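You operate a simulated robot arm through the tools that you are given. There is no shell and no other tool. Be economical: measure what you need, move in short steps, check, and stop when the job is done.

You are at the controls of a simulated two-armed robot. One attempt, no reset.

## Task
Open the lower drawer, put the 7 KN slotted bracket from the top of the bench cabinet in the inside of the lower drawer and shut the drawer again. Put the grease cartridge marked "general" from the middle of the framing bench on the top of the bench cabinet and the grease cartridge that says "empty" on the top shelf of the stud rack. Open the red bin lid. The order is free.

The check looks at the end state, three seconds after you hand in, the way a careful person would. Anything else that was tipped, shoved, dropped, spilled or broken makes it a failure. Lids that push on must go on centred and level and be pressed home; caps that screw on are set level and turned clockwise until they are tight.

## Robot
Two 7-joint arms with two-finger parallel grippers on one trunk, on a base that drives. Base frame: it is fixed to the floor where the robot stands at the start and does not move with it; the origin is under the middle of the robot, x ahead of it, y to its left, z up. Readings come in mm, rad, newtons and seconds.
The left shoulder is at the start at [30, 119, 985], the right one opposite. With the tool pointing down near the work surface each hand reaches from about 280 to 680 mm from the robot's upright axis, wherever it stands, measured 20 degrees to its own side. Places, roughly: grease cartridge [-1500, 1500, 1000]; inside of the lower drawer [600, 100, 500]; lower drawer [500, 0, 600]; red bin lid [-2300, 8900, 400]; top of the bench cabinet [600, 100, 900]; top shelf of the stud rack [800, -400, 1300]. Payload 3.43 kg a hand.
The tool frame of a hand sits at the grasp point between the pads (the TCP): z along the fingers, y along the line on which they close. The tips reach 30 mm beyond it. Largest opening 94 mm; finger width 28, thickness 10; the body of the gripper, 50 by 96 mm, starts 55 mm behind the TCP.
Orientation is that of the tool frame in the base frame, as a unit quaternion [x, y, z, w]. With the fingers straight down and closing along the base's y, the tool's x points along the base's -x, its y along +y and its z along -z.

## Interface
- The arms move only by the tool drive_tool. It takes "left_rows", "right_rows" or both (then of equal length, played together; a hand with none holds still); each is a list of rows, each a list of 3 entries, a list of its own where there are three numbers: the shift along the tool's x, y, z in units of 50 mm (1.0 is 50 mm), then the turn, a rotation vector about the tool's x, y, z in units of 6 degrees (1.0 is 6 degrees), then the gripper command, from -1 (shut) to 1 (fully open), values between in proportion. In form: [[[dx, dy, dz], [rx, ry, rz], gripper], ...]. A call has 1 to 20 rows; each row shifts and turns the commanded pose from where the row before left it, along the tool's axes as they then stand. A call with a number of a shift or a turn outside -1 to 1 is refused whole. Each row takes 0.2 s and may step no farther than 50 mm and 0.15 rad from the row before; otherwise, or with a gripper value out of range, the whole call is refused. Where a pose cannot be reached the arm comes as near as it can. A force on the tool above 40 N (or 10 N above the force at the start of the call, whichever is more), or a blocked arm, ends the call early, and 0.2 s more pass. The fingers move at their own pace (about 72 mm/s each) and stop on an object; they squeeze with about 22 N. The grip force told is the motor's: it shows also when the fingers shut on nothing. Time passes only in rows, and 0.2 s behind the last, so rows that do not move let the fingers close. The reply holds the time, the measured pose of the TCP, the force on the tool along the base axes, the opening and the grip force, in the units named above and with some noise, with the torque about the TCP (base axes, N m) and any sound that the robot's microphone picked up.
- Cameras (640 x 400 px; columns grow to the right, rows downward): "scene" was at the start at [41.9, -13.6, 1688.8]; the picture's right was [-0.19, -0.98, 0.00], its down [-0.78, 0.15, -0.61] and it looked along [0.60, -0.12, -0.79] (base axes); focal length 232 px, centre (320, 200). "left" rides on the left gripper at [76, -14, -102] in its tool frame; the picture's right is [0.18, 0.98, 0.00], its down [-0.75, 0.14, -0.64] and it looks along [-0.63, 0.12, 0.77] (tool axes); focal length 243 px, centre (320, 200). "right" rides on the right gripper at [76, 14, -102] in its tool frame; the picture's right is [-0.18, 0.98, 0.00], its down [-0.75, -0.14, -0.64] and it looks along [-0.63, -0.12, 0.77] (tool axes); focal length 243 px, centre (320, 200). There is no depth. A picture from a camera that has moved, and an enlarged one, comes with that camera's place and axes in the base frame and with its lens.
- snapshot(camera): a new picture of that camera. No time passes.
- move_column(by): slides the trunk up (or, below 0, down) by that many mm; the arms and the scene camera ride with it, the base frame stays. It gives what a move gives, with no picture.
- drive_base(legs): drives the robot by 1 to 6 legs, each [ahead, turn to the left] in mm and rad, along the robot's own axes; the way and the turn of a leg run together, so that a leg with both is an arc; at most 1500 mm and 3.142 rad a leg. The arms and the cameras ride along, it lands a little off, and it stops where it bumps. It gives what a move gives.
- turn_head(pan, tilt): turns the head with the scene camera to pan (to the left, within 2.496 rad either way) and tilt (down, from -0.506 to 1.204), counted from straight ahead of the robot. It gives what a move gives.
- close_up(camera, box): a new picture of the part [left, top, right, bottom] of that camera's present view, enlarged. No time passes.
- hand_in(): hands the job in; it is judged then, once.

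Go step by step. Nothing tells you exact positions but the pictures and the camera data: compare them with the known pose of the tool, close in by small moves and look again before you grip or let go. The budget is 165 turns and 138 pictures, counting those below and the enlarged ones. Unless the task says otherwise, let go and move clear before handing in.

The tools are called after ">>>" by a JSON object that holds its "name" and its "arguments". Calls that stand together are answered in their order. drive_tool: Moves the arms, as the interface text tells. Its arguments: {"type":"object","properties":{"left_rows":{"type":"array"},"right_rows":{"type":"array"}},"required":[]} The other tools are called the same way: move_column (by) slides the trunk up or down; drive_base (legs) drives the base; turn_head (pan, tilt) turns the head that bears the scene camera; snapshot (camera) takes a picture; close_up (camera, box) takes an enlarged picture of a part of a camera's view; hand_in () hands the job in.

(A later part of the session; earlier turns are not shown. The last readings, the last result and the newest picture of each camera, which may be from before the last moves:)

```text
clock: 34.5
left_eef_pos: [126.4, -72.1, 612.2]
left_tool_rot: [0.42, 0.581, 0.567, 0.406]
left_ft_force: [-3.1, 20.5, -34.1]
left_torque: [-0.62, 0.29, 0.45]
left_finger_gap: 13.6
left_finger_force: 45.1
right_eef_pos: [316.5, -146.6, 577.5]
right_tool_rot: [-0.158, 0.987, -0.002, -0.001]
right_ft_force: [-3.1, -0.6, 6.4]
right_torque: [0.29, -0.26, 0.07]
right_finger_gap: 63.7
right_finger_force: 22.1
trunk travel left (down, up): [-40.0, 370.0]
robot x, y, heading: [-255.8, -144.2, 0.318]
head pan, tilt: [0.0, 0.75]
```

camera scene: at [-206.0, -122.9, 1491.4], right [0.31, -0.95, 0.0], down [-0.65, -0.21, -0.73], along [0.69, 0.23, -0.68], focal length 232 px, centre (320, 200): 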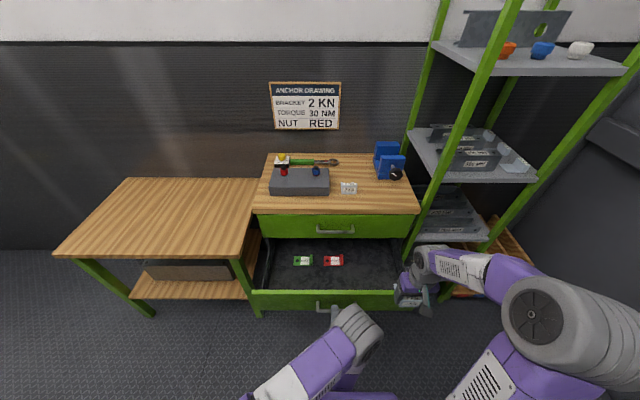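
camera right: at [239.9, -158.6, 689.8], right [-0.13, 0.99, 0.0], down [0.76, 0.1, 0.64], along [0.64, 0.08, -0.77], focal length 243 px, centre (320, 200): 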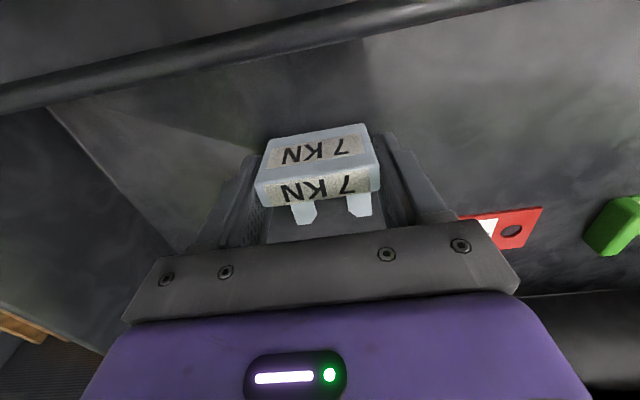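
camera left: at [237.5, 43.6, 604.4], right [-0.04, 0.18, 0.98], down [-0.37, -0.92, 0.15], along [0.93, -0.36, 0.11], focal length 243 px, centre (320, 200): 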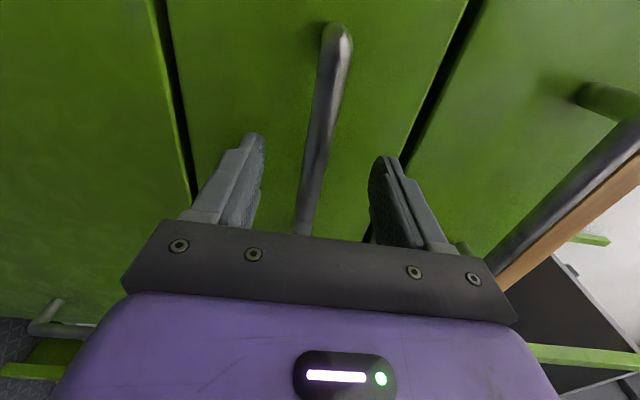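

Contact with the drawer floor. I'll release and lift clear.

>>> {"name": "drive_tool", "arguments": {"right_rows": [[[0, 0, 0], [0, 0, 0], 0.6], [[0, 0, 0], [0, 0, 0], 0.6], [[0, 0, -0.4], [0, 0, 0], 0.6], [[0, 0, -0.9], [0, 0, 0], 0.6], [[0, 0, -1], [0, 0, 0], 0.6], [[0, 0, -1], [0, 0, 0], 0.6], [[0, 0, -1], [0, 0, 0], 0.6]]}}

>>> {"name": "close_up", "arguments": {"camera": "right", "box": [160, 0, 600, 270]}}

```text
clock: 36.1
left_eef_pos: [126.1, -72.1, 612.0]
left_tool_rot: [0.421, 0.58, 0.567, 0.406]
left_ft_force: [-6.6, 19.7, -30.4]
left_torque: [-0.74, 0.42, 0.42]
left_finger_gap: 13.6
left_finger_force: 44.8
right_eef_pos: [316.9, -148.2, 789.7]
right_tool_rot: [-0.159, 0.987, -0.001, -0.001]
right_ft_force: [-0.8, -0.5, -0.2]
right_torque: [-0.01, -0.02, 0.01]
right_finger_gap: 75.5
right_finger_force: 0.0
trunk travel left (down, up): [-40.0, 370.0]
robot x, y, heading: [-260.2, -141.4, 0.315]
head pan, tilt: [0.0, 0.75]
```

```text
1.45 times, centred on (380, 135) of right
camera zoom: at [239.7, -158.2, 894.1], right [-0.13, 0.99, 0.0], down [0.76, 0.1, 0.64], along [0.63, 0.08, -0.77], focal length 353 px, centre (233, 294)
```

zoom: 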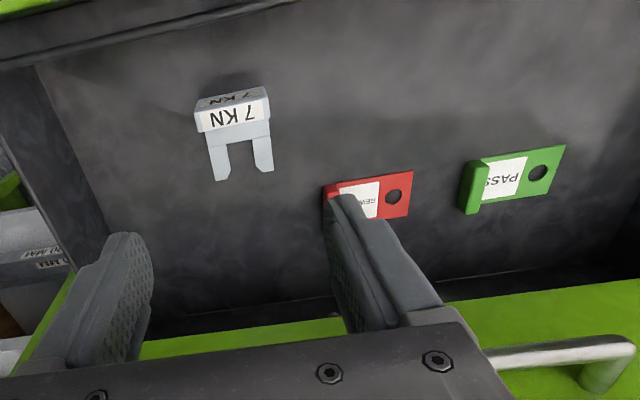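

The bracket is lying on the drawer floor. I'll retract the right hand and push the drawer shut with the left.

>>> {"name": "drive_tool", "arguments": {"right_rows": [[[0.8, -0.3, 0], [0, 0, 0], 1], [[0.8, -0.3, 0], [0, 0, 0], 1], [[0.8, -0.3, 0], [0, 0, 0], 1], [[0, 0, 0], [0, 0, 0], 1], [[0, 0, 0], [0, 0, 0], 1], [[0, 0, 0], [0, 0, 0], 1], [[0, 0, 0], [0, 0, 0], 1], [[0, 0, 0], [0, 0, 0], 1], [[0, 0, 0], [0, 0, 0], 1], [[0, 0, 0], [0, 0, 0], 1]], "left_rows": [[[0, 0, 0], [0, 0, 0], -1], [[0, 0, 0], [0, 0, 0], -1], [[0, 0, 0], [0, 0, 0], -1], [[0, 0, 0.6], [0, 0, 0], -1], [[0, 0, 0.6], [0, 0, 0], -1], [[0, 0, 0.6], [0, 0, 0], -1], [[0, 0, 0.6], [0, 0, 0], -1], [[0, 0, 0.6], [0, 0, 0], -1], [[0, 0, 0.6], [0, 0, 0], -1], [[0, 0, 0.6], [0, 0, 0], -1]]}}

>>> {"name": "snapshot", "arguments": {"camera": "scene"}}

```text
clock: 38.3
left_eef_pos: [324.5, -6.7, 612.6]
left_tool_rot: [0.42, 0.578, 0.569, 0.409]
left_ft_force: [1.3, -0.2, -22.7]
left_torque: [-0.57, -0.05, 0.06]
left_finger_gap: 13.7
left_finger_force: 44.4
right_eef_pos: [217.4, -228.6, 790.5]
right_tool_rot: [-0.159, 0.987, 0.0, -0.001]
right_ft_force: [0.8, -0.7, 0.0]
right_torque: [-0.03, 0.03, 0.0]
right_finger_gap: 94.3
right_finger_force: 0.0
trunk travel left (down, up): [-40.0, 370.0]
robot x, y, heading: [-258.4, -142.5, 0.313]
head pan, tilt: [0.0, 0.75]
```

```text
99 pictures are left
camera scene: at [-204.9, -124.3, 1491.5], right [0.31, -0.95, 0.0], down [-0.65, -0.21, -0.73], along [0.69, 0.23, -0.68], focal length 232 px, centre (320, 200)
```

scene: 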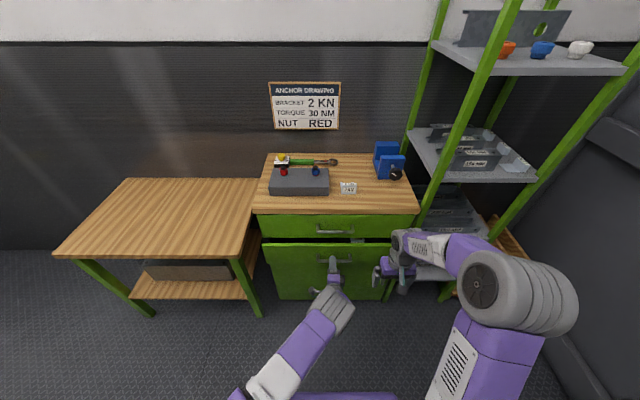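

>>> {"name": "drive_tool", "arguments": {"left_rows": [[[0, 0, 0.35], [0, 0, 0], -1], [[0, 0, 0.25], [0, 0, 0], -1], [[0, 0, 0.12], [0, 0, 0], -1], [[0, 0, 0.08], [0, 0, 0], -1]]}}

>>> {"name": "close_up", "arguments": {"camera": "scene", "box": [250, 150, 430, 300]}}

```text
clock: 39.3
left_eef_pos: [358.5, 3.7, 612.3]
left_tool_rot: [0.419, 0.576, 0.57, 0.41]
left_ft_force: [-38.3, -8.5, -8.2]
left_torque: [-0.55, -0.03, 0.31]
left_finger_gap: 13.9
left_finger_force: 45.7
right_eef_pos: [213.9, -229.9, 792.2]
right_tool_rot: [-0.16, 0.987, 0.0, 0.002]
right_ft_force: [-0.5, 0.3, -0.6]
right_torque: [-0.03, -0.02, 0.02]
right_finger_gap: 94.1
right_finger_force: 0.1
trunk travel left (down, up): [-40.0, 370.0]
robot x, y, heading: [-257.9, -140.5, 0.313]
head pan, tilt: [0.0, 0.75]
```

```text
2.67 times, centred on (340, 225) of scene
camera zoom: at [-210.4, -125.6, 1491.8], right [0.31, -0.95, 0.0], down [-0.65, -0.21, -0.73], along [0.7, 0.23, -0.68], focal length 619 px, centre (267, 133)
```

zoom: 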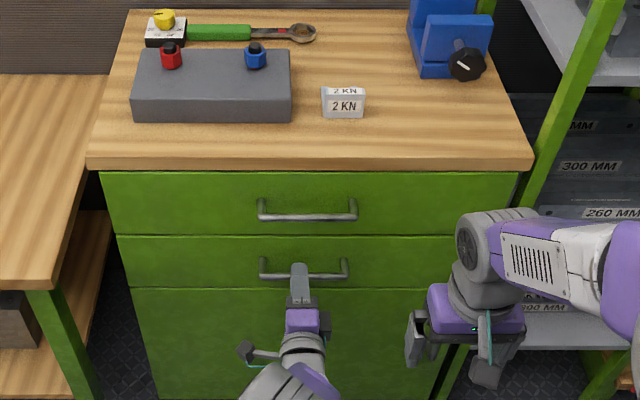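

The drawer is shut. I'll release, back away, and turn the left hand back down.

>>> {"name": "drive_tool", "arguments": {"left_rows": [[[0, 0, 0], [0, 0, 0], 0.5], [[0, 0, 0], [0, 0, 0], 0.5], [[0, 0, -0.8], [0, 0, 0], 0.5], [[0, 0, -0.9], [0, 0, 0], 0.5], [[0, 0, -0.9], [0, 0, 0], 0.5], [[0, 0, 0], [0.77, 0.77, -0.77], 1], [[0, 0, 0], [0.77, 0.77, -0.77], 1], [[0, 0, 0], [0.77, 0.77, -0.77], 1], [[0, 0, 0], [0.77, 0.77, -0.77], 1], [[0, 0, 0], [0.77, 0.77, -0.77], 1], [[0, 0, 0], [0.77, 0.77, -0.77], 1], [[0, 0, 0], [0.77, 0.77, -0.77], 1], [[0, 0, 0], [0.77, 0.77, -0.77], 1], [[0, 0, 0], [0.77, 0.77, -0.77], 1], [[0, 0, 0], [0.77, 0.77, -0.77], 1], [[0, 0, 0], [0.77, 0.77, -0.77], 1], [[0, 0, 0], [0.77, 0.77, -0.77], 1], [[0, 0, 0], [0.77, 0.77, -0.77], 1], [[0, 0, 0], [0.77, 0.77, -0.77], 1], [[0, 0, 0], [0.77, 0.77, -0.77], 1]]}}

>>> {"name": "move_column", "arguments": {"by": 210}}

>>> {"name": "snapshot", "arguments": {"camera": "scene"}}

```text
clock: 43.5
left_eef_pos: [240.2, -35.6, 615.7]
left_tool_rot: [-0.159, 0.987, -0.001, -0.007]
left_ft_force: [0.5, -0.3, -0.4]
left_torque: [0.02, -0.04, -0.04]
left_finger_gap: 94.2
left_finger_force: 0.1
right_eef_pos: [216.2, -227.7, 792.1]
right_tool_rot: [-0.159, 0.987, 0.0, 0.0]
right_ft_force: [0.6, 0.2, 0.1]
right_torque: [0.0, 0.02, 0.0]
right_finger_gap: 94.2
right_finger_force: 0.1
trunk travel left (down, up): [-40.0, 370.0]
robot x, y, heading: [-258.1, -147.6, 0.321]
head pan, tilt: [0.0, 0.75]
```

```text
clock: 45.8
left_eef_pos: [240.0, -37.4, 823.6]
left_tool_rot: [-0.16, 0.987, 0.001, -0.007]
left_ft_force: [0.0, -0.5, 0.6]
left_torque: [-0.02, 0.0, 0.01]
left_finger_gap: 94.1
left_finger_force: 0.0
right_eef_pos: [216.6, -229.1, 1002.5]
right_tool_rot: [-0.159, 0.987, 0.0, -0.001]
right_ft_force: [0.6, -0.4, -0.1]
right_torque: [0.04, 0.03, 0.02]
right_finger_gap: 94.1
right_finger_force: 0.0
trunk travel left (down, up): [-250.0, 160.0]
robot x, y, heading: [-255.6, -148.3, 0.321]
head pan, tilt: [0.0, 0.75]
```

```text
97 pictures are left
camera scene: at [-207.3, -125.0, 1701.5], right [0.31, -0.95, 0.0], down [-0.65, -0.21, -0.73], along [0.69, 0.23, -0.68], focal length 232 px, centre (320, 200)
```

scene: 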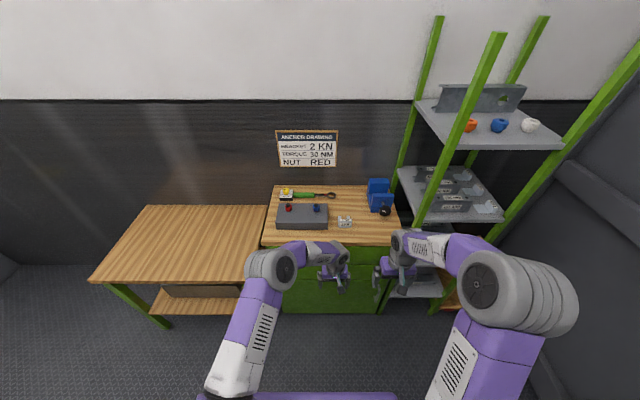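

>>> {"name": "drive_tool", "arguments": {"left_rows": [[[0.35, 0.65, -0.6], [0, 0, 0], 1], [[0.35, 0.65, -0.6], [0, 0, 0], 1], [[0.35, 0.65, -0.6], [0, 0, 0], 1], [[0.35, 0.65, -0.6], [0, 0, 0], 1], [[0.35, 0.65, -0.6], [0, 0, 0], 1], [[0.35, 0.65, -0.6], [0, 0, 0], 1]]}}

>>> {"name": "turn_head", "arguments": {"pan": 1.9, "tilt": 0.45}}

>>> {"name": "snapshot", "arguments": {"camera": "scene"}}

```text
clock: 47.2
left_eef_pos: [79.9, 117.5, 1006.3]
left_tool_rot: [-0.158, 0.987, 0.001, -0.007]
left_ft_force: [0.2, -0.1, 0.3]
left_torque: [-0.01, -0.01, 0.01]
left_finger_gap: 94.0
left_finger_force: 0.0
right_eef_pos: [215.6, -228.1, 1003.0]
right_tool_rot: [-0.159, 0.987, 0.0, 0.0]
right_ft_force: [-0.6, 0.2, 0.0]
right_torque: [0.0, 0.0, 0.02]
right_finger_gap: 94.0
right_finger_force: 0.2
trunk travel left (down, up): [-250.0, 160.0]
robot x, y, heading: [-258.0, -141.7, 0.318]
head pan, tilt: [0.0, 0.75]
```

```text
clock: 49.0
left_eef_pos: [82.2, 117.7, 1005.4]
left_tool_rot: [-0.159, 0.987, 0.001, -0.006]
left_ft_force: [0.1, 0.9, 0.3]
left_torque: [0.01, -0.02, -0.01]
left_finger_gap: 94.1
left_finger_force: 0.0
right_eef_pos: [216.9, -228.6, 1001.2]
right_tool_rot: [-0.159, 0.987, 0.0, 0.0]
right_ft_force: [-0.5, 0.6, -0.2]
right_torque: [0.02, 0.02, 0.0]
right_finger_gap: 93.9
right_finger_force: 0.1
trunk travel left (down, up): [-250.0, 160.0]
robot x, y, heading: [-257.5, -144.2, 0.316]
head pan, tilt: [1.901, 0.45]
```

```text
96 pictures are left
camera scene: at [-341.5, -77.6, 1728.0], right [0.8, 0.6, 0.0], down [0.26, -0.35, -0.9], along [-0.54, 0.72, -0.44], focal length 232 px, centre (320, 200)
```

scene: 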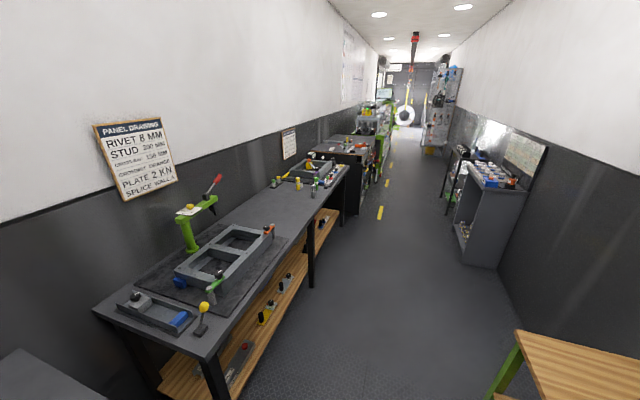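

>>> {"name": "close_up", "arguments": {"camera": "scene", "box": [250, 140, 370, 215]}}

>>> {"name": "close_up", "arguments": {"camera": "scene", "box": [340, 30, 560, 230]}}

```text
5.33 times, centred on (310, 178) of scene
camera zoom: at [-341.5, -77.6, 1728.0], right [0.8, 0.6, 0.0], down [0.26, -0.35, -0.9], along [-0.54, 0.72, -0.44], focal length 1239 px, centre (373, 320)
```

zoom: 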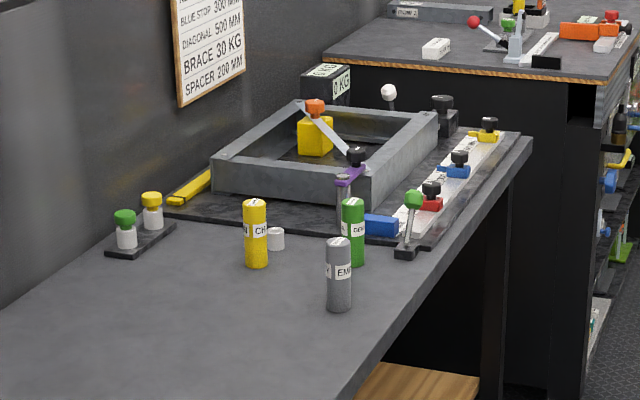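

```text
2.00 times, centred on (450, 130) of scene
camera zoom: at [-341.5, -77.6, 1728.0], right [0.8, 0.6, 0.0], down [0.26, -0.35, -0.9], along [-0.54, 0.72, -0.44], focal length 464 px, centre (60, 340)
```

zoom: 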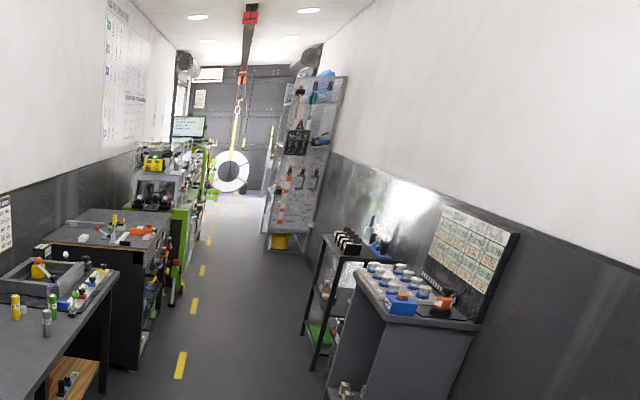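

The green "general" and grey "empty" cartridges stand on the framing bench near (-1511, 1423) and (-1420, 1274). Before going, I'll test here whether a downward-pointing left hand reaches top-shelf height, and look at the shelf.

>>> {"name": "move_column", "arguments": {"by": 160}}

>>> {"name": "drive_tool", "arguments": {"left_rows": [[[-0.3, 0, -0.9], [0, 0, 0], 1], [[-0.3, 0, -0.9], [0, 0, 0], 1], [[-0.3, 0, -0.9], [0, 0, 0], 1], [[-0.3, 0, -0.9], [0, 0, 0], 1], [[-0.3, 0, -0.9], [0, 0, 0], 1], [[-0.3, 0, -0.9], [0, 0, 0], 1]]}}

>>> {"name": "turn_head", "arguments": {"pan": -0.6, "tilt": 0.35}}

>>> {"name": "snapshot", "arguments": {"camera": "scene"}}

```text
clock: 50.9
left_eef_pos: [80.1, 116.7, 1165.9]
left_tool_rot: [-0.159, 0.987, 0.001, -0.007]
left_ft_force: [-0.1, -0.6, -1.0]
left_torque: [-0.02, 0.0, -0.02]
left_finger_gap: 94.1
left_finger_force: 0.0
right_eef_pos: [216.4, -229.7, 1162.5]
right_tool_rot: [-0.159, 0.987, 0.0, -0.001]
right_ft_force: [-0.3, 0.2, 0.6]
right_torque: [-0.02, 0.01, -0.02]
right_finger_gap: 94.0
right_finger_force: 0.0
trunk travel left (down, up): [-410.0, 0.0]
robot x, y, heading: [-256.5, -144.0, 0.315]
head pan, tilt: [1.901, 0.45]
```

```text
clock: 52.3
left_eef_pos: [170.3, 145.6, 1433.6]
left_tool_rot: [-0.158, 0.987, 0.001, -0.007]
left_ft_force: [0.1, 1.5, 1.2]
left_torque: [-0.02, 0.04, 0.0]
left_finger_gap: 93.9
left_finger_force: 0.1
right_eef_pos: [218.1, -227.6, 1161.4]
right_tool_rot: [-0.159, 0.987, -0.001, -0.002]
right_ft_force: [0.4, -0.4, -0.1]
right_torque: [-0.02, -0.05, 0.02]
right_finger_gap: 93.8
right_finger_force: 0.0
trunk travel left (down, up): [-410.0, 0.0]
robot x, y, heading: [-255.6, -142.4, 0.324]
head pan, tilt: [1.901, 0.45]
```

```text
clock: 54.5
left_eef_pos: [167.9, 147.0, 1435.4]
left_tool_rot: [-0.16, 0.987, 0.001, -0.007]
left_ft_force: [1.0, 0.1, 0.1]
left_torque: [-0.02, 0.03, 0.01]
left_finger_gap: 93.9
left_finger_force: 0.1
right_eef_pos: [216.9, -229.7, 1161.1]
right_tool_rot: [-0.159, 0.987, 0.0, -0.001]
right_ft_force: [0.5, -0.2, -0.1]
right_torque: [-0.03, -0.02, -0.03]
right_finger_gap: 93.9
right_finger_force: 0.1
trunk travel left (down, up): [-410.0, 0.0]
robot x, y, heading: [-253.2, -146.7, 0.321]
head pan, tilt: [-0.6, 0.351]
```

```text
93 pictures are left
camera scene: at [-196.7, -176.8, 1897.3], right [-0.28, -0.96, 0.0], down [-0.33, 0.1, -0.94], along [0.9, -0.26, -0.34], focal length 232 px, centre (320, 200)
```

scene: 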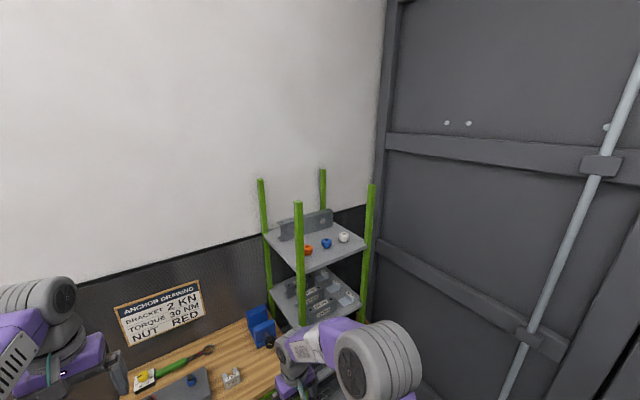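

>>> {"name": "close_up", "arguments": {"camera": "scene", "box": [240, 160, 400, 300]}}

```text
2.86 times, centred on (320, 230) of scene
camera zoom: at [-196.7, -176.8, 1897.3], right [-0.28, -0.96, 0.0], down [-0.33, 0.1, -0.94], along [0.9, -0.26, -0.34], focal length 664 px, centre (320, 114)
```

zoom: 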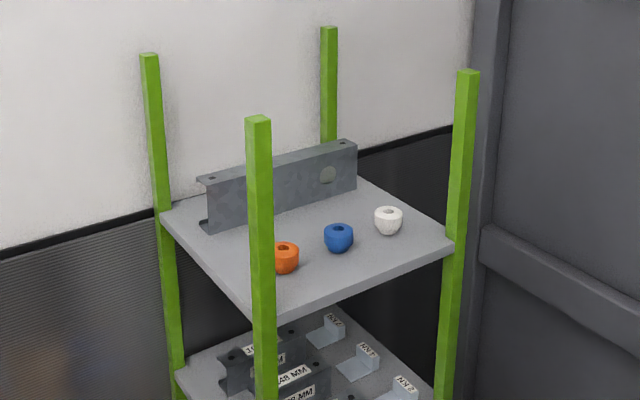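

>>> {"name": "drive_tool", "arguments": {"left_rows": [[[-0.9, 0, 0], [0, 0, 0], 1], [[-0.9, 0, 0.3], [0, 0, 0], 1], [[-0.9, 0, 0.3], [0, 0, 0], 1]]}}

```text
clock: 55.3
left_eef_pos: [244.3, 176.4, 1388.9]
left_tool_rot: [-0.158, 0.987, -0.001, -0.007]
left_ft_force: [-0.2, 0.2, -0.5]
left_torque: [0.01, 0.02, -0.04]
left_finger_gap: 93.8
left_finger_force: 0.0
left hand out of reach, approached as far as the arm can: row 2, 3
right_eef_pos: [217.1, -229.0, 1161.3]
right_tool_rot: [-0.159, 0.987, -0.001, -0.002]
right_ft_force: [-0.1, 0.8, -0.2]
right_torque: [-0.02, 0.0, 0.03]
right_finger_gap: 94.3
right_finger_force: 0.1
trunk travel left (down, up): [-410.0, 0.0]
robot x, y, heading: [-259.9, -143.8, 0.318]
head pan, tilt: [-0.6, 0.351]
```

The left hand reaches about 580 mm ahead at z 1389, which is enough. I'll retract it and drive along to the framing bench with the hands kept high.

>>> {"name": "drive_tool", "arguments": {"left_rows": [[[0.7, 0, 0.6], [0, 0, 0], 1], [[0.7, 0, 0.6], [0, 0, 0], 1], [[0.7, 0, 0.6], [0, 0, 0], 1], [[0.7, 0, 0.6], [0, 0, 0], 1], [[0.7, 0, 0.6], [0, 0, 0], 1]]}}

>>> {"name": "drive_base", "arguments": {"legs": [[0, 1.666], [850, 0], [815, 0]]}}

>>> {"name": "turn_head", "arguments": {"pan": 0.9, "tilt": 0.7}}

>>> {"name": "snapshot", "arguments": {"camera": "scene"}}

```text
clock: 56.5
left_eef_pos: [76.3, 121.8, 1241.6]
left_tool_rot: [-0.159, 0.987, 0.001, -0.006]
left_ft_force: [0.4, 0.0, -1.0]
left_torque: [0.0, 0.0, 0.01]
left_finger_gap: 94.1
left_finger_force: 0.0
right_eef_pos: [217.6, -227.4, 1160.8]
right_tool_rot: [-0.16, 0.987, 0.0, -0.001]
right_ft_force: [0.1, -0.6, 0.4]
right_torque: [-0.01, 0.0, -0.03]
right_finger_gap: 93.7
right_finger_force: 0.0
trunk travel left (down, up): [-410.0, 0.0]
robot x, y, heading: [-258.0, -144.4, 0.315]
head pan, tilt: [-0.6, 0.351]
```

```text
clock: 69.0
left_eef_pos: [-1207.5, 1690.3, 1242.2]
left_tool_rot: [0.839, -0.545, 0.005, 0.005]
left_ft_force: [-0.4, 0.1, 0.2]
left_torque: [0.01, -0.01, -0.01]
left_finger_gap: 94.0
left_finger_force: 0.1
right_eef_pos: [-873.8, 1866.0, 1162.3]
right_tool_rot: [0.839, -0.545, 0.0, 0.0]
right_ft_force: [0.6, 0.7, -1.4]
right_torque: [0.01, 0.01, -0.01]
right_finger_gap: 94.0
right_finger_force: 0.1
trunk travel left (down, up): [-410.0, 0.0]
robot x, y, heading: [-913.9, 1388.2, 1.987]
head pan, tilt: [-0.6, 0.351]
```

```text
clock: 70.6
left_eef_pos: [-1206.9, 1691.6, 1241.9]
left_tool_rot: [0.839, -0.545, 0.005, 0.005]
left_ft_force: [0.1, 0.1, -0.2]
left_torque: [-0.02, 0.01, 0.0]
left_finger_gap: 93.9
left_finger_force: 0.1
right_eef_pos: [-873.7, 1866.2, 1163.4]
right_tool_rot: [0.838, -0.545, 0.0, 0.0]
right_ft_force: [0.1, 0.0, 0.5]
right_torque: [-0.01, 0.03, 0.0]
right_finger_gap: 93.8
right_finger_force: 0.0
trunk travel left (down, up): [-410.0, 0.0]
robot x, y, heading: [-914.5, 1386.3, 1.991]
head pan, tilt: [0.901, 0.7]
```

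```text
91 pictures are left
camera scene: at [-983.7, 1382.1, 1865.9], right [0.25, 0.97, 0.0], down [0.62, -0.16, -0.77], along [-0.74, 0.19, -0.64], focal length 232 px, centre (320, 200)
```

scene: 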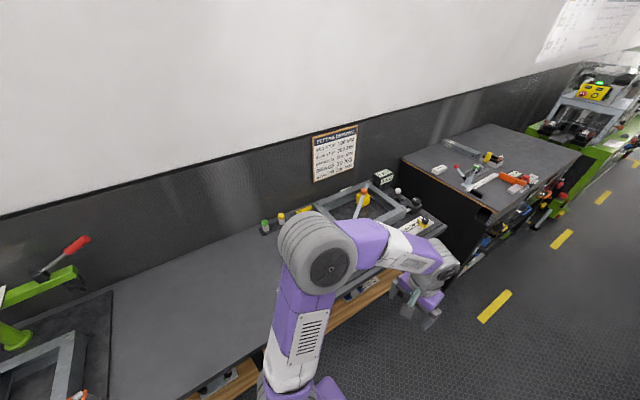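

>>> {"name": "drive_base", "arguments": {"legs": [[0, 1.469]]}}

>>> {"name": "turn_head", "arguments": {"pan": -0.1, "tilt": 0.85}}

>>> {"name": "snapshot", "arguments": {"camera": "scene"}}

>>> {"name": "snapshot", "arguments": {"camera": "right"}}

```text
clock: 74.5
left_eef_pos: [-1252.7, 1135.9, 1242.3]
left_tool_rot: [0.99, 0.142, 0.007, 0.001]
left_ft_force: [0.2, -0.2, 0.2]
left_torque: [-0.01, 0.03, 0.0]
left_finger_gap: 93.9
left_finger_force: 0.1
right_eef_pos: [-1380.4, 1490.1, 1161.5]
right_tool_rot: [0.99, 0.142, 0.0, -0.001]
right_ft_force: [0.5, 0.0, 0.2]
right_torque: [-0.04, -0.02, 0.03]
right_finger_gap: 94.0
right_finger_force: 0.1
trunk travel left (down, up): [-410.0, 0.0]
robot x, y, heading: [-911.5, 1389.4, -2.855]
head pan, tilt: [0.901, 0.7]
```

```text
clock: 75.8
left_eef_pos: [-1251.4, 1135.7, 1242.0]
left_tool_rot: [0.99, 0.141, 0.007, 0.0]
left_ft_force: [0.8, -0.1, 0.4]
left_torque: [0.0, 0.02, 0.03]
left_finger_gap: 93.9
left_finger_force: 0.1
right_eef_pos: [-1381.7, 1490.0, 1162.2]
right_tool_rot: [0.99, 0.142, -0.001, 0.0]
right_ft_force: [-0.6, -0.2, 0.0]
right_torque: [-0.01, -0.01, -0.02]
right_finger_gap: 94.1
right_finger_force: 0.1
trunk travel left (down, up): [-410.0, 0.0]
robot x, y, heading: [-911.8, 1388.6, -2.86]
head pan, tilt: [-0.099, 0.85]
```

```text
90 pictures are left
camera scene: at [-961.6, 1382.2, 1853.6], right [-0.18, 0.98, 0.0], down [0.74, 0.14, -0.66], along [-0.65, -0.12, -0.75], focal length 232 px, centre (320, 200)
```

scene: 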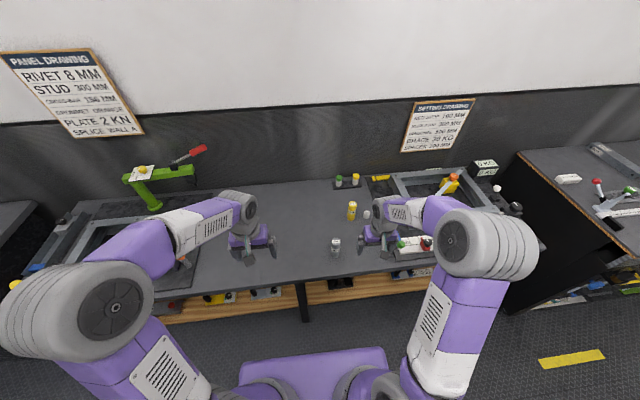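

```text
89 pictures are left
camera right: at [-1304.3, 1497.5, 1265.1], right [0.1, -1.0, 0.0], down [-0.76, -0.08, 0.64], along [-0.64, -0.06, -0.77], focal length 243 px, centre (320, 200)
```

right: 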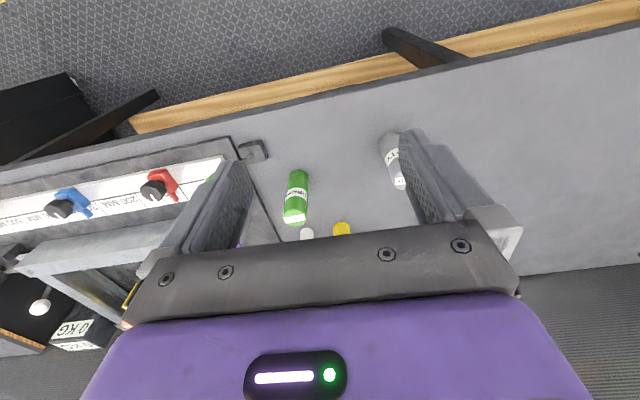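

The cartridge tops are near z 957: grey at about (-1515, 1353) and green at about (-1603, 1515). I'll lower the trunk and bring the right hand over the grey "empty" one.

>>> {"name": "move_column", "arguments": {"by": -130}}

>>> {"name": "drive_tool", "arguments": {"right_rows": [[[-0.8, 0.47, 0], [0, 0, 0], 0.7], [[-0.8, 0.47, 0], [0, 0, 0], 0.7], [[-0.8, 0.47, 0], [0, 0, 0], 0.7], [[-0.8, 0.47, 0], [0, 0, 0], 0.7]]}}

>>> {"name": "snapshot", "arguments": {"camera": "right"}}

>>> {"name": "close_up", "arguments": {"camera": "scene", "box": [260, 160, 460, 285]}}

```text
clock: 77.4
left_eef_pos: [-1252.4, 1136.1, 1112.1]
left_tool_rot: [0.99, 0.142, 0.008, 0.001]
left_ft_force: [-0.5, 0.0, 0.1]
left_torque: [0.0, 0.02, 0.01]
left_finger_gap: 93.9
left_finger_force: 0.0
right_eef_pos: [-1381.5, 1490.2, 1031.2]
right_tool_rot: [0.99, 0.142, 0.0, 0.0]
right_ft_force: [0.9, -0.7, -0.5]
right_torque: [-0.03, 0.0, -0.02]
right_finger_gap: 94.0
right_finger_force: 0.2
trunk travel left (down, up): [-280.0, 130.0]
robot x, y, heading: [-911.4, 1386.9, -2.863]
head pan, tilt: [-0.099, 0.85]
```

```text
clock: 78.4
left_eef_pos: [-1252.5, 1135.8, 1111.6]
left_tool_rot: [0.99, 0.142, 0.007, 0.001]
left_ft_force: [-0.5, -0.4, 0.6]
left_torque: [0.04, 0.01, 0.01]
left_finger_gap: 93.9
left_finger_force: 0.0
right_eef_pos: [-1509.1, 1354.0, 1032.2]
right_tool_rot: [0.99, 0.141, 0.001, -0.001]
right_ft_force: [-0.9, -0.8, 0.9]
right_torque: [0.02, 0.0, -0.02]
right_finger_gap: 80.1
right_finger_force: 0.0
trunk travel left (down, up): [-280.0, 130.0]
robot x, y, heading: [-914.8, 1383.8, -2.859]
head pan, tilt: [-0.099, 0.85]
```

```text
88 pictures are left
camera right: at [-1431.8, 1361.3, 1136.2], right [0.1, -1.0, 0.0], down [-0.76, -0.08, 0.64], along [-0.64, -0.06, -0.77], focal length 243 px, centre (320, 200)
```

right: 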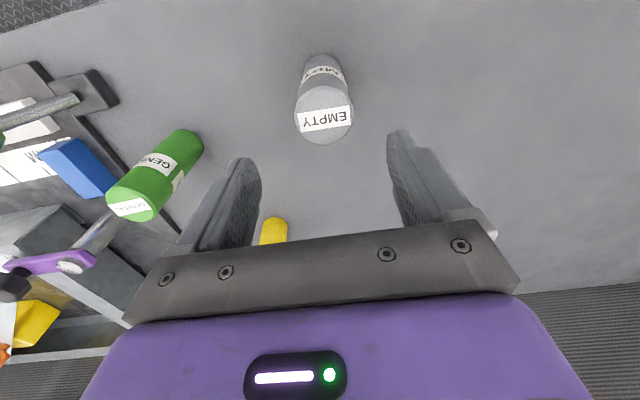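

```text
3.20 times, centred on (360, 222) of scene
camera zoom: at [-962.8, 1381.0, 1723.5], right [-0.18, 0.98, 0.0], down [0.74, 0.14, -0.66], along [-0.65, -0.12, -0.75], focal length 743 px, centre (192, 128)
```

zoom: 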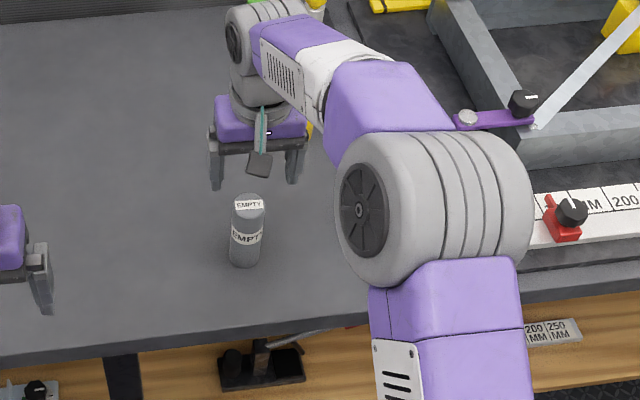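

>>> {"name": "drive_tool", "arguments": {"right_rows": [[[0.2, 0.05, 0.6], [0, 0, 0], 0.7], [[0, 0, 0.6], [0, 0, 0], 0.7], [[0, 0, 0.6], [0, 0, 0], 0.7]]}}

>>> {"name": "snapshot", "arguments": {"camera": "right"}}

>>> {"name": "close_up", "arguments": {"camera": "scene", "box": [280, 180, 400, 255]}}

```text
clock: 79.2
left_eef_pos: [-1252.4, 1135.7, 1112.3]
left_tool_rot: [0.99, 0.142, 0.007, 0.001]
left_ft_force: [-0.5, 0.0, -0.8]
left_torque: [0.0, -0.04, 0.0]
left_finger_gap: 94.2
left_finger_force: 0.1
right_eef_pos: [-1497.6, 1354.8, 940.6]
right_tool_rot: [0.99, 0.142, 0.001, 0.0]
right_ft_force: [0.9, 0.6, 0.5]
right_torque: [0.04, 0.02, 0.0]
right_finger_gap: 80.2
right_finger_force: 0.0
trunk travel left (down, up): [-280.0, 130.0]
robot x, y, heading: [-909.3, 1390.3, -2.854]
head pan, tilt: [-0.099, 0.85]
```

```text
86 pictures are left
camera right: at [-1421.2, 1363.3, 1044.1], right [0.1, -1.0, 0.0], down [-0.76, -0.08, 0.64], along [-0.64, -0.06, -0.77], focal length 243 px, centre (320, 200)
```

right: 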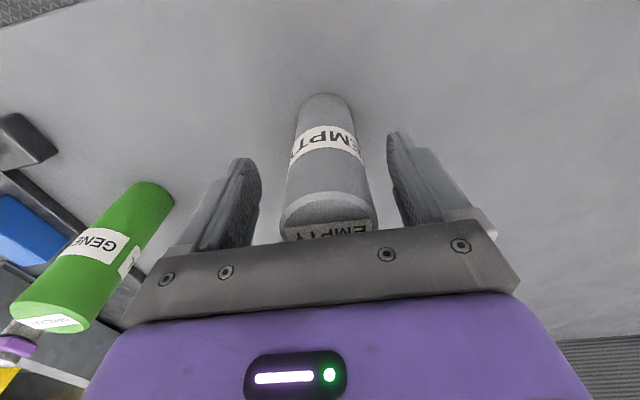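

```text
5.33 times, centred on (340, 218) of scene
camera zoom: at [-962.2, 1382.1, 1723.6], right [-0.18, 0.98, 0.0], down [0.74, 0.14, -0.66], along [-0.65, -0.12, -0.75], focal length 1239 px, centre (213, 107)
```

zoom: 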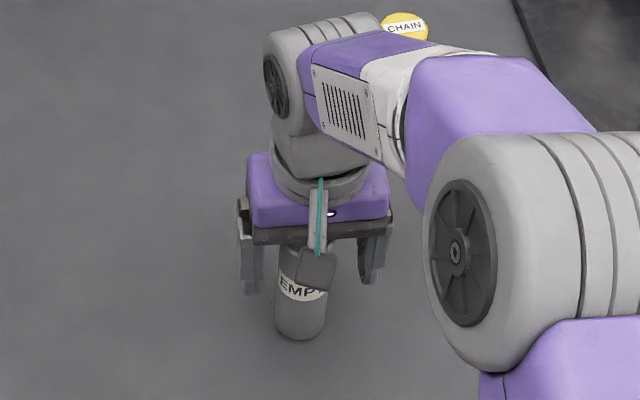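

>>> {"name": "drive_tool", "arguments": {"right_rows": [[[0, 0, 0.2], [0, 0, 0], 0.7], [[0, 0, 0], [0, 0, 0], -1], [[0, 0, 0], [0, 0, 0], -1], [[0, 0, 0], [0, 0, 0], -1], [[0, 0, 0], [0, 0, 0], -1], [[0, 0, -0.3], [0, 0, 0], -1], [[0, 0, -0.7], [0, 0, 0], -1], [[0, 0, -1], [0, 0, 0], -1], [[0, 0, -1], [0, 0, 0], -1]]}}

>>> {"name": "snapshot", "arguments": {"camera": "right"}}

```text
clock: 81.2
left_eef_pos: [-1251.7, 1135.8, 1113.3]
left_tool_rot: [0.99, 0.142, 0.007, 0.001]
left_ft_force: [0.1, -0.6, 0.3]
left_torque: [0.02, 0.0, -0.02]
left_finger_gap: 93.9
left_finger_force: 0.0
right_eef_pos: [-1498.9, 1354.9, 1081.3]
right_tool_rot: [0.99, 0.143, 0.001, 0.0]
right_ft_force: [0.2, -0.7, -0.3]
right_torque: [0.03, -0.01, -0.01]
right_finger_gap: 39.4
right_finger_force: 21.8
trunk travel left (down, up): [-280.0, 130.0]
robot x, y, heading: [-911.5, 1390.1, -2.855]
head pan, tilt: [-0.099, 0.85]
```

```text
84 pictures are left
camera right: at [-1421.3, 1362.1, 1184.9], right [0.1, -1.0, 0.0], down [-0.76, -0.08, 0.64], along [-0.64, -0.06, -0.77], focal length 243 px, centre (320, 200)
```

right: 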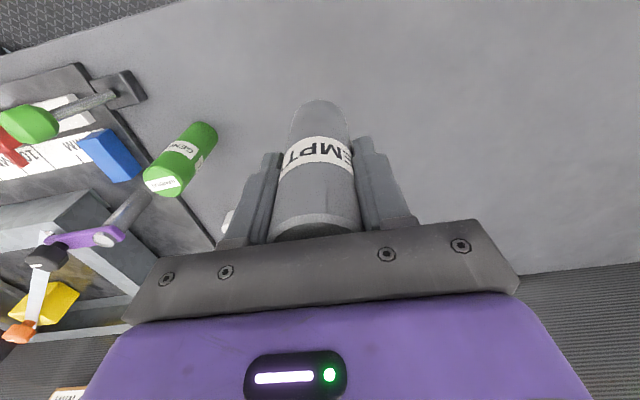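

The "empty" cartridge is held at a 39.4 mm gap. I'll retract it up and back, then swing the base right and go slightly closer so the left hand can take the green one near (-1603, 1523).

>>> {"name": "drive_tool", "arguments": {"right_rows": [[[0.7, -0.2, -0.6], [0, 0, 0], -1], [[0.7, -0.2, -0.6], [0, 0, 0], -1], [[0.7, -0.2, -0.6], [0, 0, 0], -1], [[0.7, -0.2, -0.6], [0, 0, 0], -1]]}}

>>> {"name": "drive_base", "arguments": {"legs": [[0, -0.58], [75, 0]]}}

>>> {"name": "snapshot", "arguments": {"camera": "scene"}}

>>> {"name": "snapshot", "arguments": {"camera": "left"}}

```text
clock: 82.2
left_eef_pos: [-1250.3, 1136.5, 1113.8]
left_tool_rot: [0.99, 0.141, 0.007, 0.002]
left_ft_force: [0.5, -0.5, -0.2]
left_torque: [0.01, 0.01, 0.0]
left_finger_gap: 94.1
left_finger_force: 0.1
right_eef_pos: [-1373.6, 1432.0, 1203.9]
right_tool_rot: [0.99, 0.141, 0.0, 0.0]
right_ft_force: [0.0, 0.4, 0.1]
right_torque: [-0.05, 0.05, 0.01]
right_finger_gap: 39.5
right_finger_force: 22.1
trunk travel left (down, up): [-280.0, 130.0]
robot x, y, heading: [-914.5, 1387.1, -2.859]
head pan, tilt: [-0.099, 0.85]
```

```text
clock: 84.8
left_eef_pos: [-1406.9, 1384.5, 1112.8]
left_tool_rot: [0.989, -0.146, 0.007, 0.003]
left_ft_force: [0.1, -0.6, 0.4]
left_torque: [-0.03, 0.02, 0.03]
left_finger_gap: 94.3
left_finger_force: 0.0
right_eef_pos: [-1347.4, 1700.6, 1201.9]
right_tool_rot: [0.989, -0.146, 0.001, 0.0]
right_ft_force: [-0.2, -0.1, 0.5]
right_torque: [0.02, 0.0, -0.01]
right_finger_gap: 39.5
right_finger_force: 21.5
trunk travel left (down, up): [-280.0, 130.0]
robot x, y, heading: [-983.0, 1409.5, 2.853]
head pan, tilt: [-0.099, 0.85]
```

```text
83 pictures are left
camera scene: at [-1029.3, 1431.6, 1723.6], right [0.38, 0.92, 0.0], down [0.69, -0.29, -0.66], along [-0.61, 0.25, -0.75], focal length 232 px, centre (320, 200)
```

scene: 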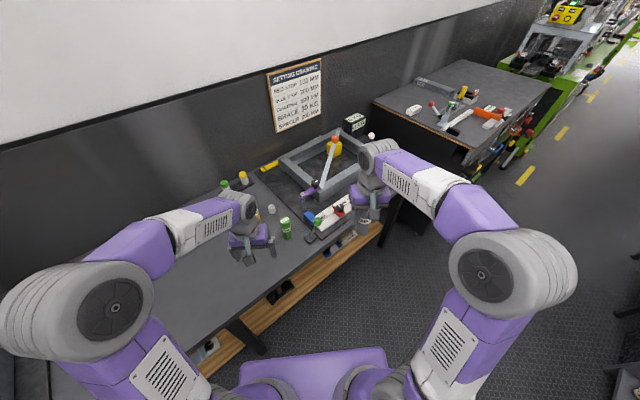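

```text
82 pictures are left
camera left: at [-1330.8, 1376.5, 1216.3], right [-0.11, -0.99, 0.01], down [-0.77, 0.09, 0.63], along [-0.63, 0.06, -0.78], focal length 243 px, centre (320, 200)
```

left: 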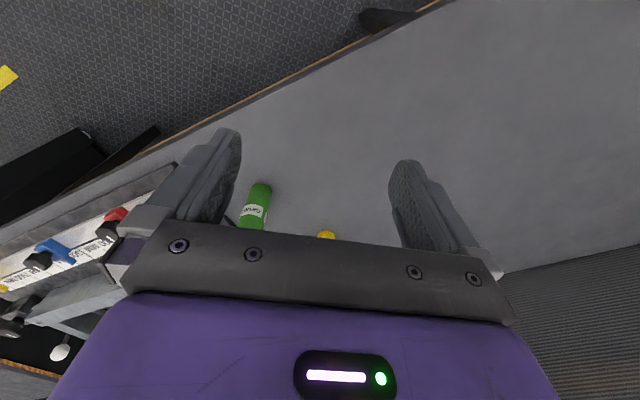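

>>> {"name": "drive_tool", "arguments": {"left_rows": [[[-0.755, -0.243, 0.27], [0, 0, 0], 0.5], [[-0.755, -0.243, 0.27], [0, 0, 0], 0.5], [[-0.755, -0.243, 0.27], [0, 0, 0], 0.5], [[-0.755, -0.243, 0.27], [0, 0, 0], 0.5], [[-0.755, -0.243, 0.27], [0, 0, 0], 0.5], [[-0.755, -0.243, 0.27], [0, 0, 0], 0.5]]}}

>>> {"name": "snapshot", "arguments": {"camera": "left"}}

>>> {"name": "close_up", "arguments": {"camera": "scene", "box": [200, 140, 400, 265]}}

```text
clock: 86.2
left_eef_pos: [-1600.7, 1519.2, 1025.1]
left_tool_rot: [0.989, -0.147, 0.008, 0.002]
left_ft_force: [0.3, -0.3, -0.2]
left_torque: [-0.02, -0.05, 0.02]
left_finger_gap: 70.4
left_finger_force: 0.0
right_eef_pos: [-1348.7, 1699.8, 1201.3]
right_tool_rot: [0.989, -0.146, 0.0, 0.0]
right_ft_force: [-1.3, -0.1, -0.6]
right_torque: [-0.02, -0.03, -0.02]
right_finger_gap: 39.3
right_finger_force: 22.3
trunk travel left (down, up): [-280.0, 130.0]
robot x, y, heading: [-984.1, 1410.0, 2.845]
head pan, tilt: [-0.099, 0.85]
```

```text
81 pictures are left
camera left: at [-1525.7, 1512.3, 1130.7], right [-0.11, -0.99, 0.01], down [-0.77, 0.09, 0.63], along [-0.63, 0.06, -0.78], focal length 243 px, centre (320, 200)
```

left: 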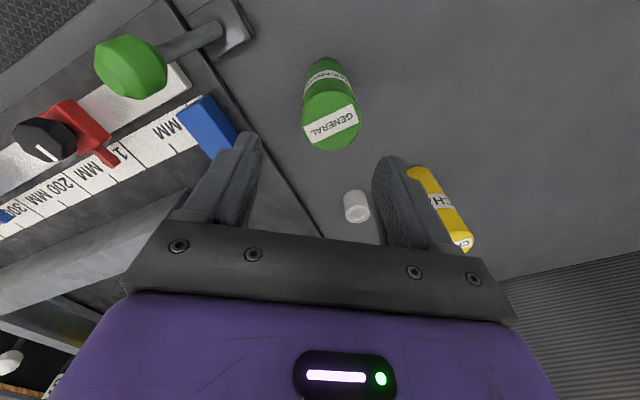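

```text
3.20 times, centred on (300, 202) of scene
camera zoom: at [-1030.1, 1432.3, 1723.5], right [0.38, 0.92, 0.0], down [0.69, -0.29, -0.66], along [-0.61, 0.25, -0.75], focal length 743 px, centre (384, 192)
```

zoom: 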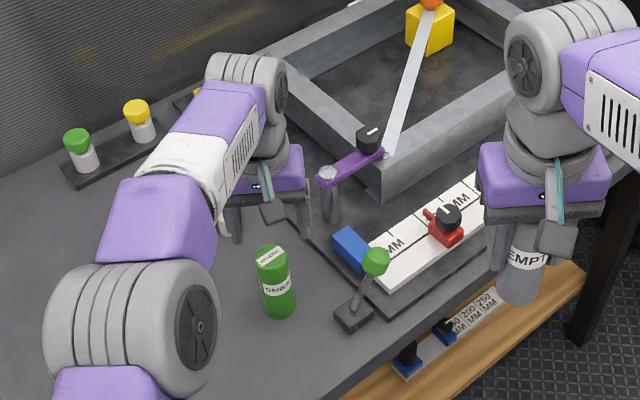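

>>> {"name": "drive_tool", "arguments": {"left_rows": [[[0.22, 0.13, 0.2], [0, 0, 0], 0.5], [[0, 0, 0.6], [0, 0, 0], 0.5], [[0, 0, 0.7], [0, 0, 0], 0.5]]}}

>>> {"name": "snapshot", "arguments": {"camera": "left"}}

```text
clock: 87.0
left_eef_pos: [-1592.0, 1509.5, 955.3]
left_tool_rot: [0.989, -0.147, 0.007, 0.002]
left_ft_force: [-0.1, 0.7, -0.4]
left_torque: [0.03, 0.0, 0.02]
left_finger_gap: 70.4
left_finger_force: 0.1
right_eef_pos: [-1348.6, 1699.1, 1202.4]
right_tool_rot: [0.989, -0.146, 0.001, 0.0]
right_ft_force: [-0.9, -1.0, -0.1]
right_torque: [-0.01, 0.01, -0.01]
right_finger_gap: 39.3
right_finger_force: 22.1
trunk travel left (down, up): [-280.0, 130.0]
robot x, y, heading: [-980.5, 1407.5, 2.845]
head pan, tilt: [-0.099, 0.85]
```

```text
79 pictures are left
camera left: at [-1515.6, 1501.9, 1058.7], right [-0.11, -0.99, 0.01], down [-0.77, 0.09, 0.63], along [-0.63, 0.06, -0.77], focal length 243 px, centre (320, 200)
```

left: 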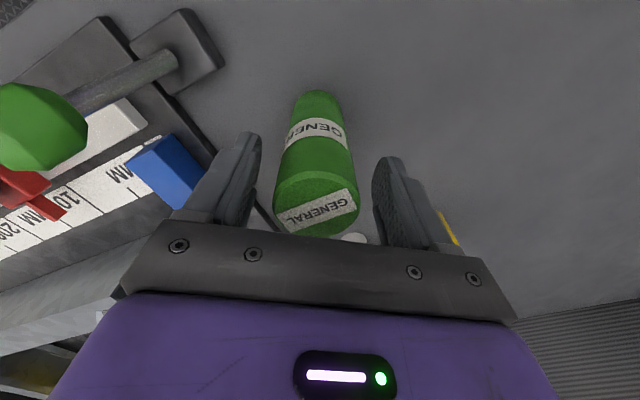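

>>> {"name": "drive_tool", "arguments": {"left_rows": [[[0, 0, 0.54], [0, 0, 0], 0.5], [[0, 0, 0], [0, 0, 0], -1], [[0, 0, 0], [0, 0, 0], -1], [[0, 0, 0], [0, 0, 0], -1], [[0, 0, 0], [0, 0, 0], -1], [[0, 0, -0.3], [0, 0, 0], -1], [[0, 0, -0.7], [0, 0, 0], -1], [[0, 0, -1], [0, 0, 0], -1], [[0, 0, -1], [0, 0, 0], -1], [[0.7, 0.2, -0.6], [0, 0, 0], -1], [[0.7, 0.2, -0.6], [0, 0, 0], -1], [[0.7, 0.2, -0.6], [0, 0, 0], -1], [[0.7, 0.2, -0.4], [0, 0, 0], -1], [[0.7, 0.2, 0], [0, 0, 0], -1]]}}

>>> {"name": "snapshot", "arguments": {"camera": "left"}}

>>> {"name": "snapshot", "arguments": {"camera": "scene"}}

```text
clock: 90.0
left_eef_pos: [-1440.0, 1412.1, 1190.0]
left_tool_rot: [0.989, -0.146, 0.006, 0.002]
left_ft_force: [0.7, -0.2, -1.6]
left_torque: [-0.03, 0.0, 0.03]
left_finger_gap: 40.2
left_finger_force: 21.8
right_eef_pos: [-1347.9, 1699.2, 1202.4]
right_tool_rot: [0.989, -0.146, 0.0, 0.0]
right_ft_force: [0.8, -0.7, 0.3]
right_torque: [0.02, 0.01, 0.01]
right_finger_gap: 38.9
right_finger_force: 21.7
trunk travel left (down, up): [-280.0, 130.0]
robot x, y, heading: [-981.2, 1409.8, 2.845]
head pan, tilt: [-0.099, 0.85]
```

```text
78 pictures are left
camera left: at [-1365.0, 1403.9, 1294.0], right [-0.11, -0.99, 0.01], down [-0.77, 0.09, 0.63], along [-0.63, 0.06, -0.77], focal length 243 px, centre (320, 200)
```

left: 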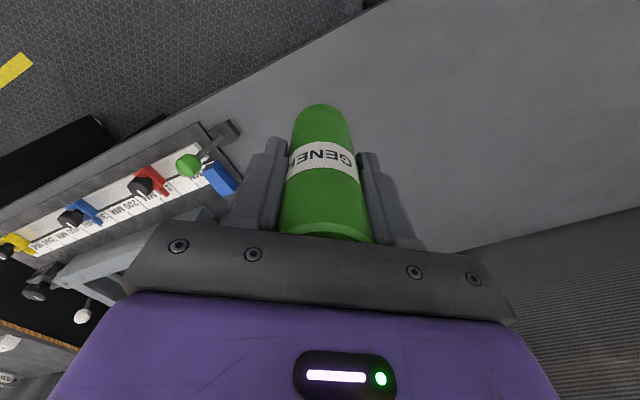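

```text
77 pictures are left
camera scene: at [-1027.0, 1430.2, 1723.6], right [0.38, 0.92, 0.0], down [0.69, -0.29, -0.66], along [-0.61, 0.25, -0.75], focal length 232 px, centre (320, 200)
```

scene: 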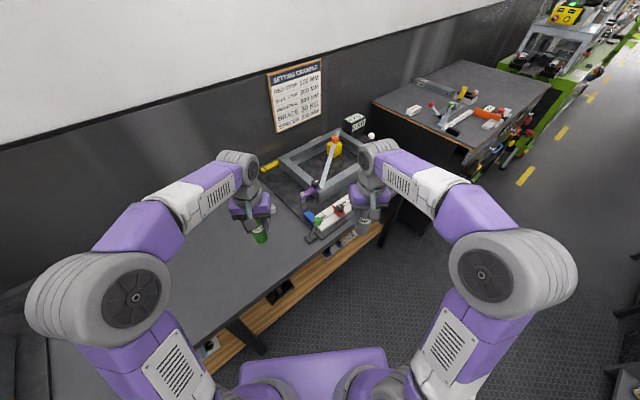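

Both cartridges are held. I'll tuck the hands in and drive back to the cabinet, facing it.

>>> {"name": "drive_tool", "arguments": {"left_rows": [[[0.8, 0, 0], [0, 0, 0], -1], [[0.8, 0, 0], [0, 0, 0], -1]], "right_rows": [[[0.8, 0, 0], [0, 0, 0], -1], [[0.9, 0, 0], [0, 0, 0], -1]]}}

>>> {"name": "drive_base", "arguments": {"legs": [[0, 2.305], [1000, 0], [990, 0]]}}

>>> {"name": "turn_head", "arguments": {"pan": 0.4, "tilt": 0.6}}

>>> {"name": "snapshot", "arguments": {"camera": "scene"}}

```text
clock: 90.6
left_eef_pos: [-1365.0, 1388.7, 1189.5]
left_tool_rot: [0.989, -0.147, 0.006, 0.002]
left_ft_force: [1.1, -0.8, -1.7]
left_torque: [0.03, 0.06, 0.0]
left_finger_gap: 40.0
left_finger_force: 22.1
right_eef_pos: [-1264.4, 1675.4, 1202.4]
right_tool_rot: [0.989, -0.146, 0.0, 0.0]
right_ft_force: [1.1, -0.6, -0.1]
right_torque: [0.01, -0.02, -0.03]
right_finger_gap: 39.2
right_finger_force: 22.4
trunk travel left (down, up): [-280.0, 130.0]
robot x, y, heading: [-986.0, 1405.7, 2.843]
head pan, tilt: [-0.099, 0.85]
```

```text
clock: 106.0
left_eef_pos: [146.2, -661.8, 1189.0]
left_tool_rot: [0.531, 0.848, 0.005, -0.005]
left_ft_force: [-0.9, 0.0, -1.8]
left_torque: [-0.01, 0.01, -0.01]
left_finger_gap: 39.0
left_finger_force: 21.7
right_eef_pos: [-131.7, -781.6, 1201.3]
right_tool_rot: [0.53, 0.848, 0.001, 0.0]
right_ft_force: [-0.4, -1.6, -0.5]
right_torque: [0.04, -0.03, -0.02]
right_finger_gap: 38.9
right_finger_force: 22.0
trunk travel left (down, up): [-280.0, 130.0]
robot x, y, heading: [-128.3, -392.4, -1.12]
head pan, tilt: [-0.099, 0.85]
```

```text
clock: 107.0
left_eef_pos: [147.9, -661.6, 1188.8]
left_tool_rot: [0.531, 0.847, 0.005, -0.005]
left_ft_force: [0.2, 0.1, -1.3]
left_torque: [0.01, 0.0, 0.02]
left_finger_gap: 38.7
left_finger_force: 22.0
right_eef_pos: [-130.9, -781.2, 1201.0]
right_tool_rot: [0.53, 0.848, 0.001, 0.0]
right_ft_force: [-0.2, -0.4, 0.4]
right_torque: [-0.01, 0.01, 0.01]
right_finger_gap: 39.0
right_finger_force: 22.4
trunk travel left (down, up): [-280.0, 130.0]
robot x, y, heading: [-124.7, -393.2, -1.117]
head pan, tilt: [0.4, 0.6]
```

```text
76 pictures are left
camera scene: at [-74.8, -423.9, 1744.5], right [-0.66, -0.75, 0.0], down [-0.42, 0.37, -0.82], along [0.62, -0.54, -0.57], focal length 232 px, centre (320, 200)
```

scene: 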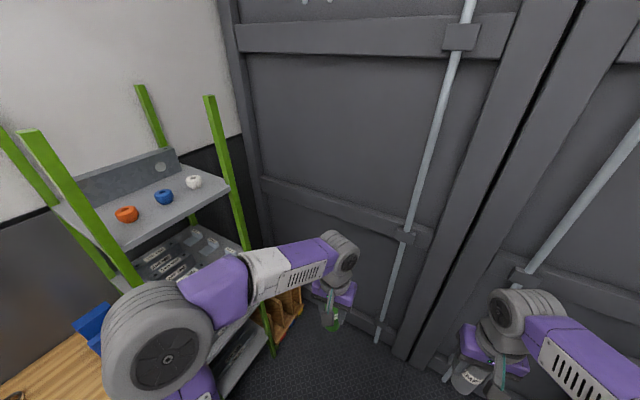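

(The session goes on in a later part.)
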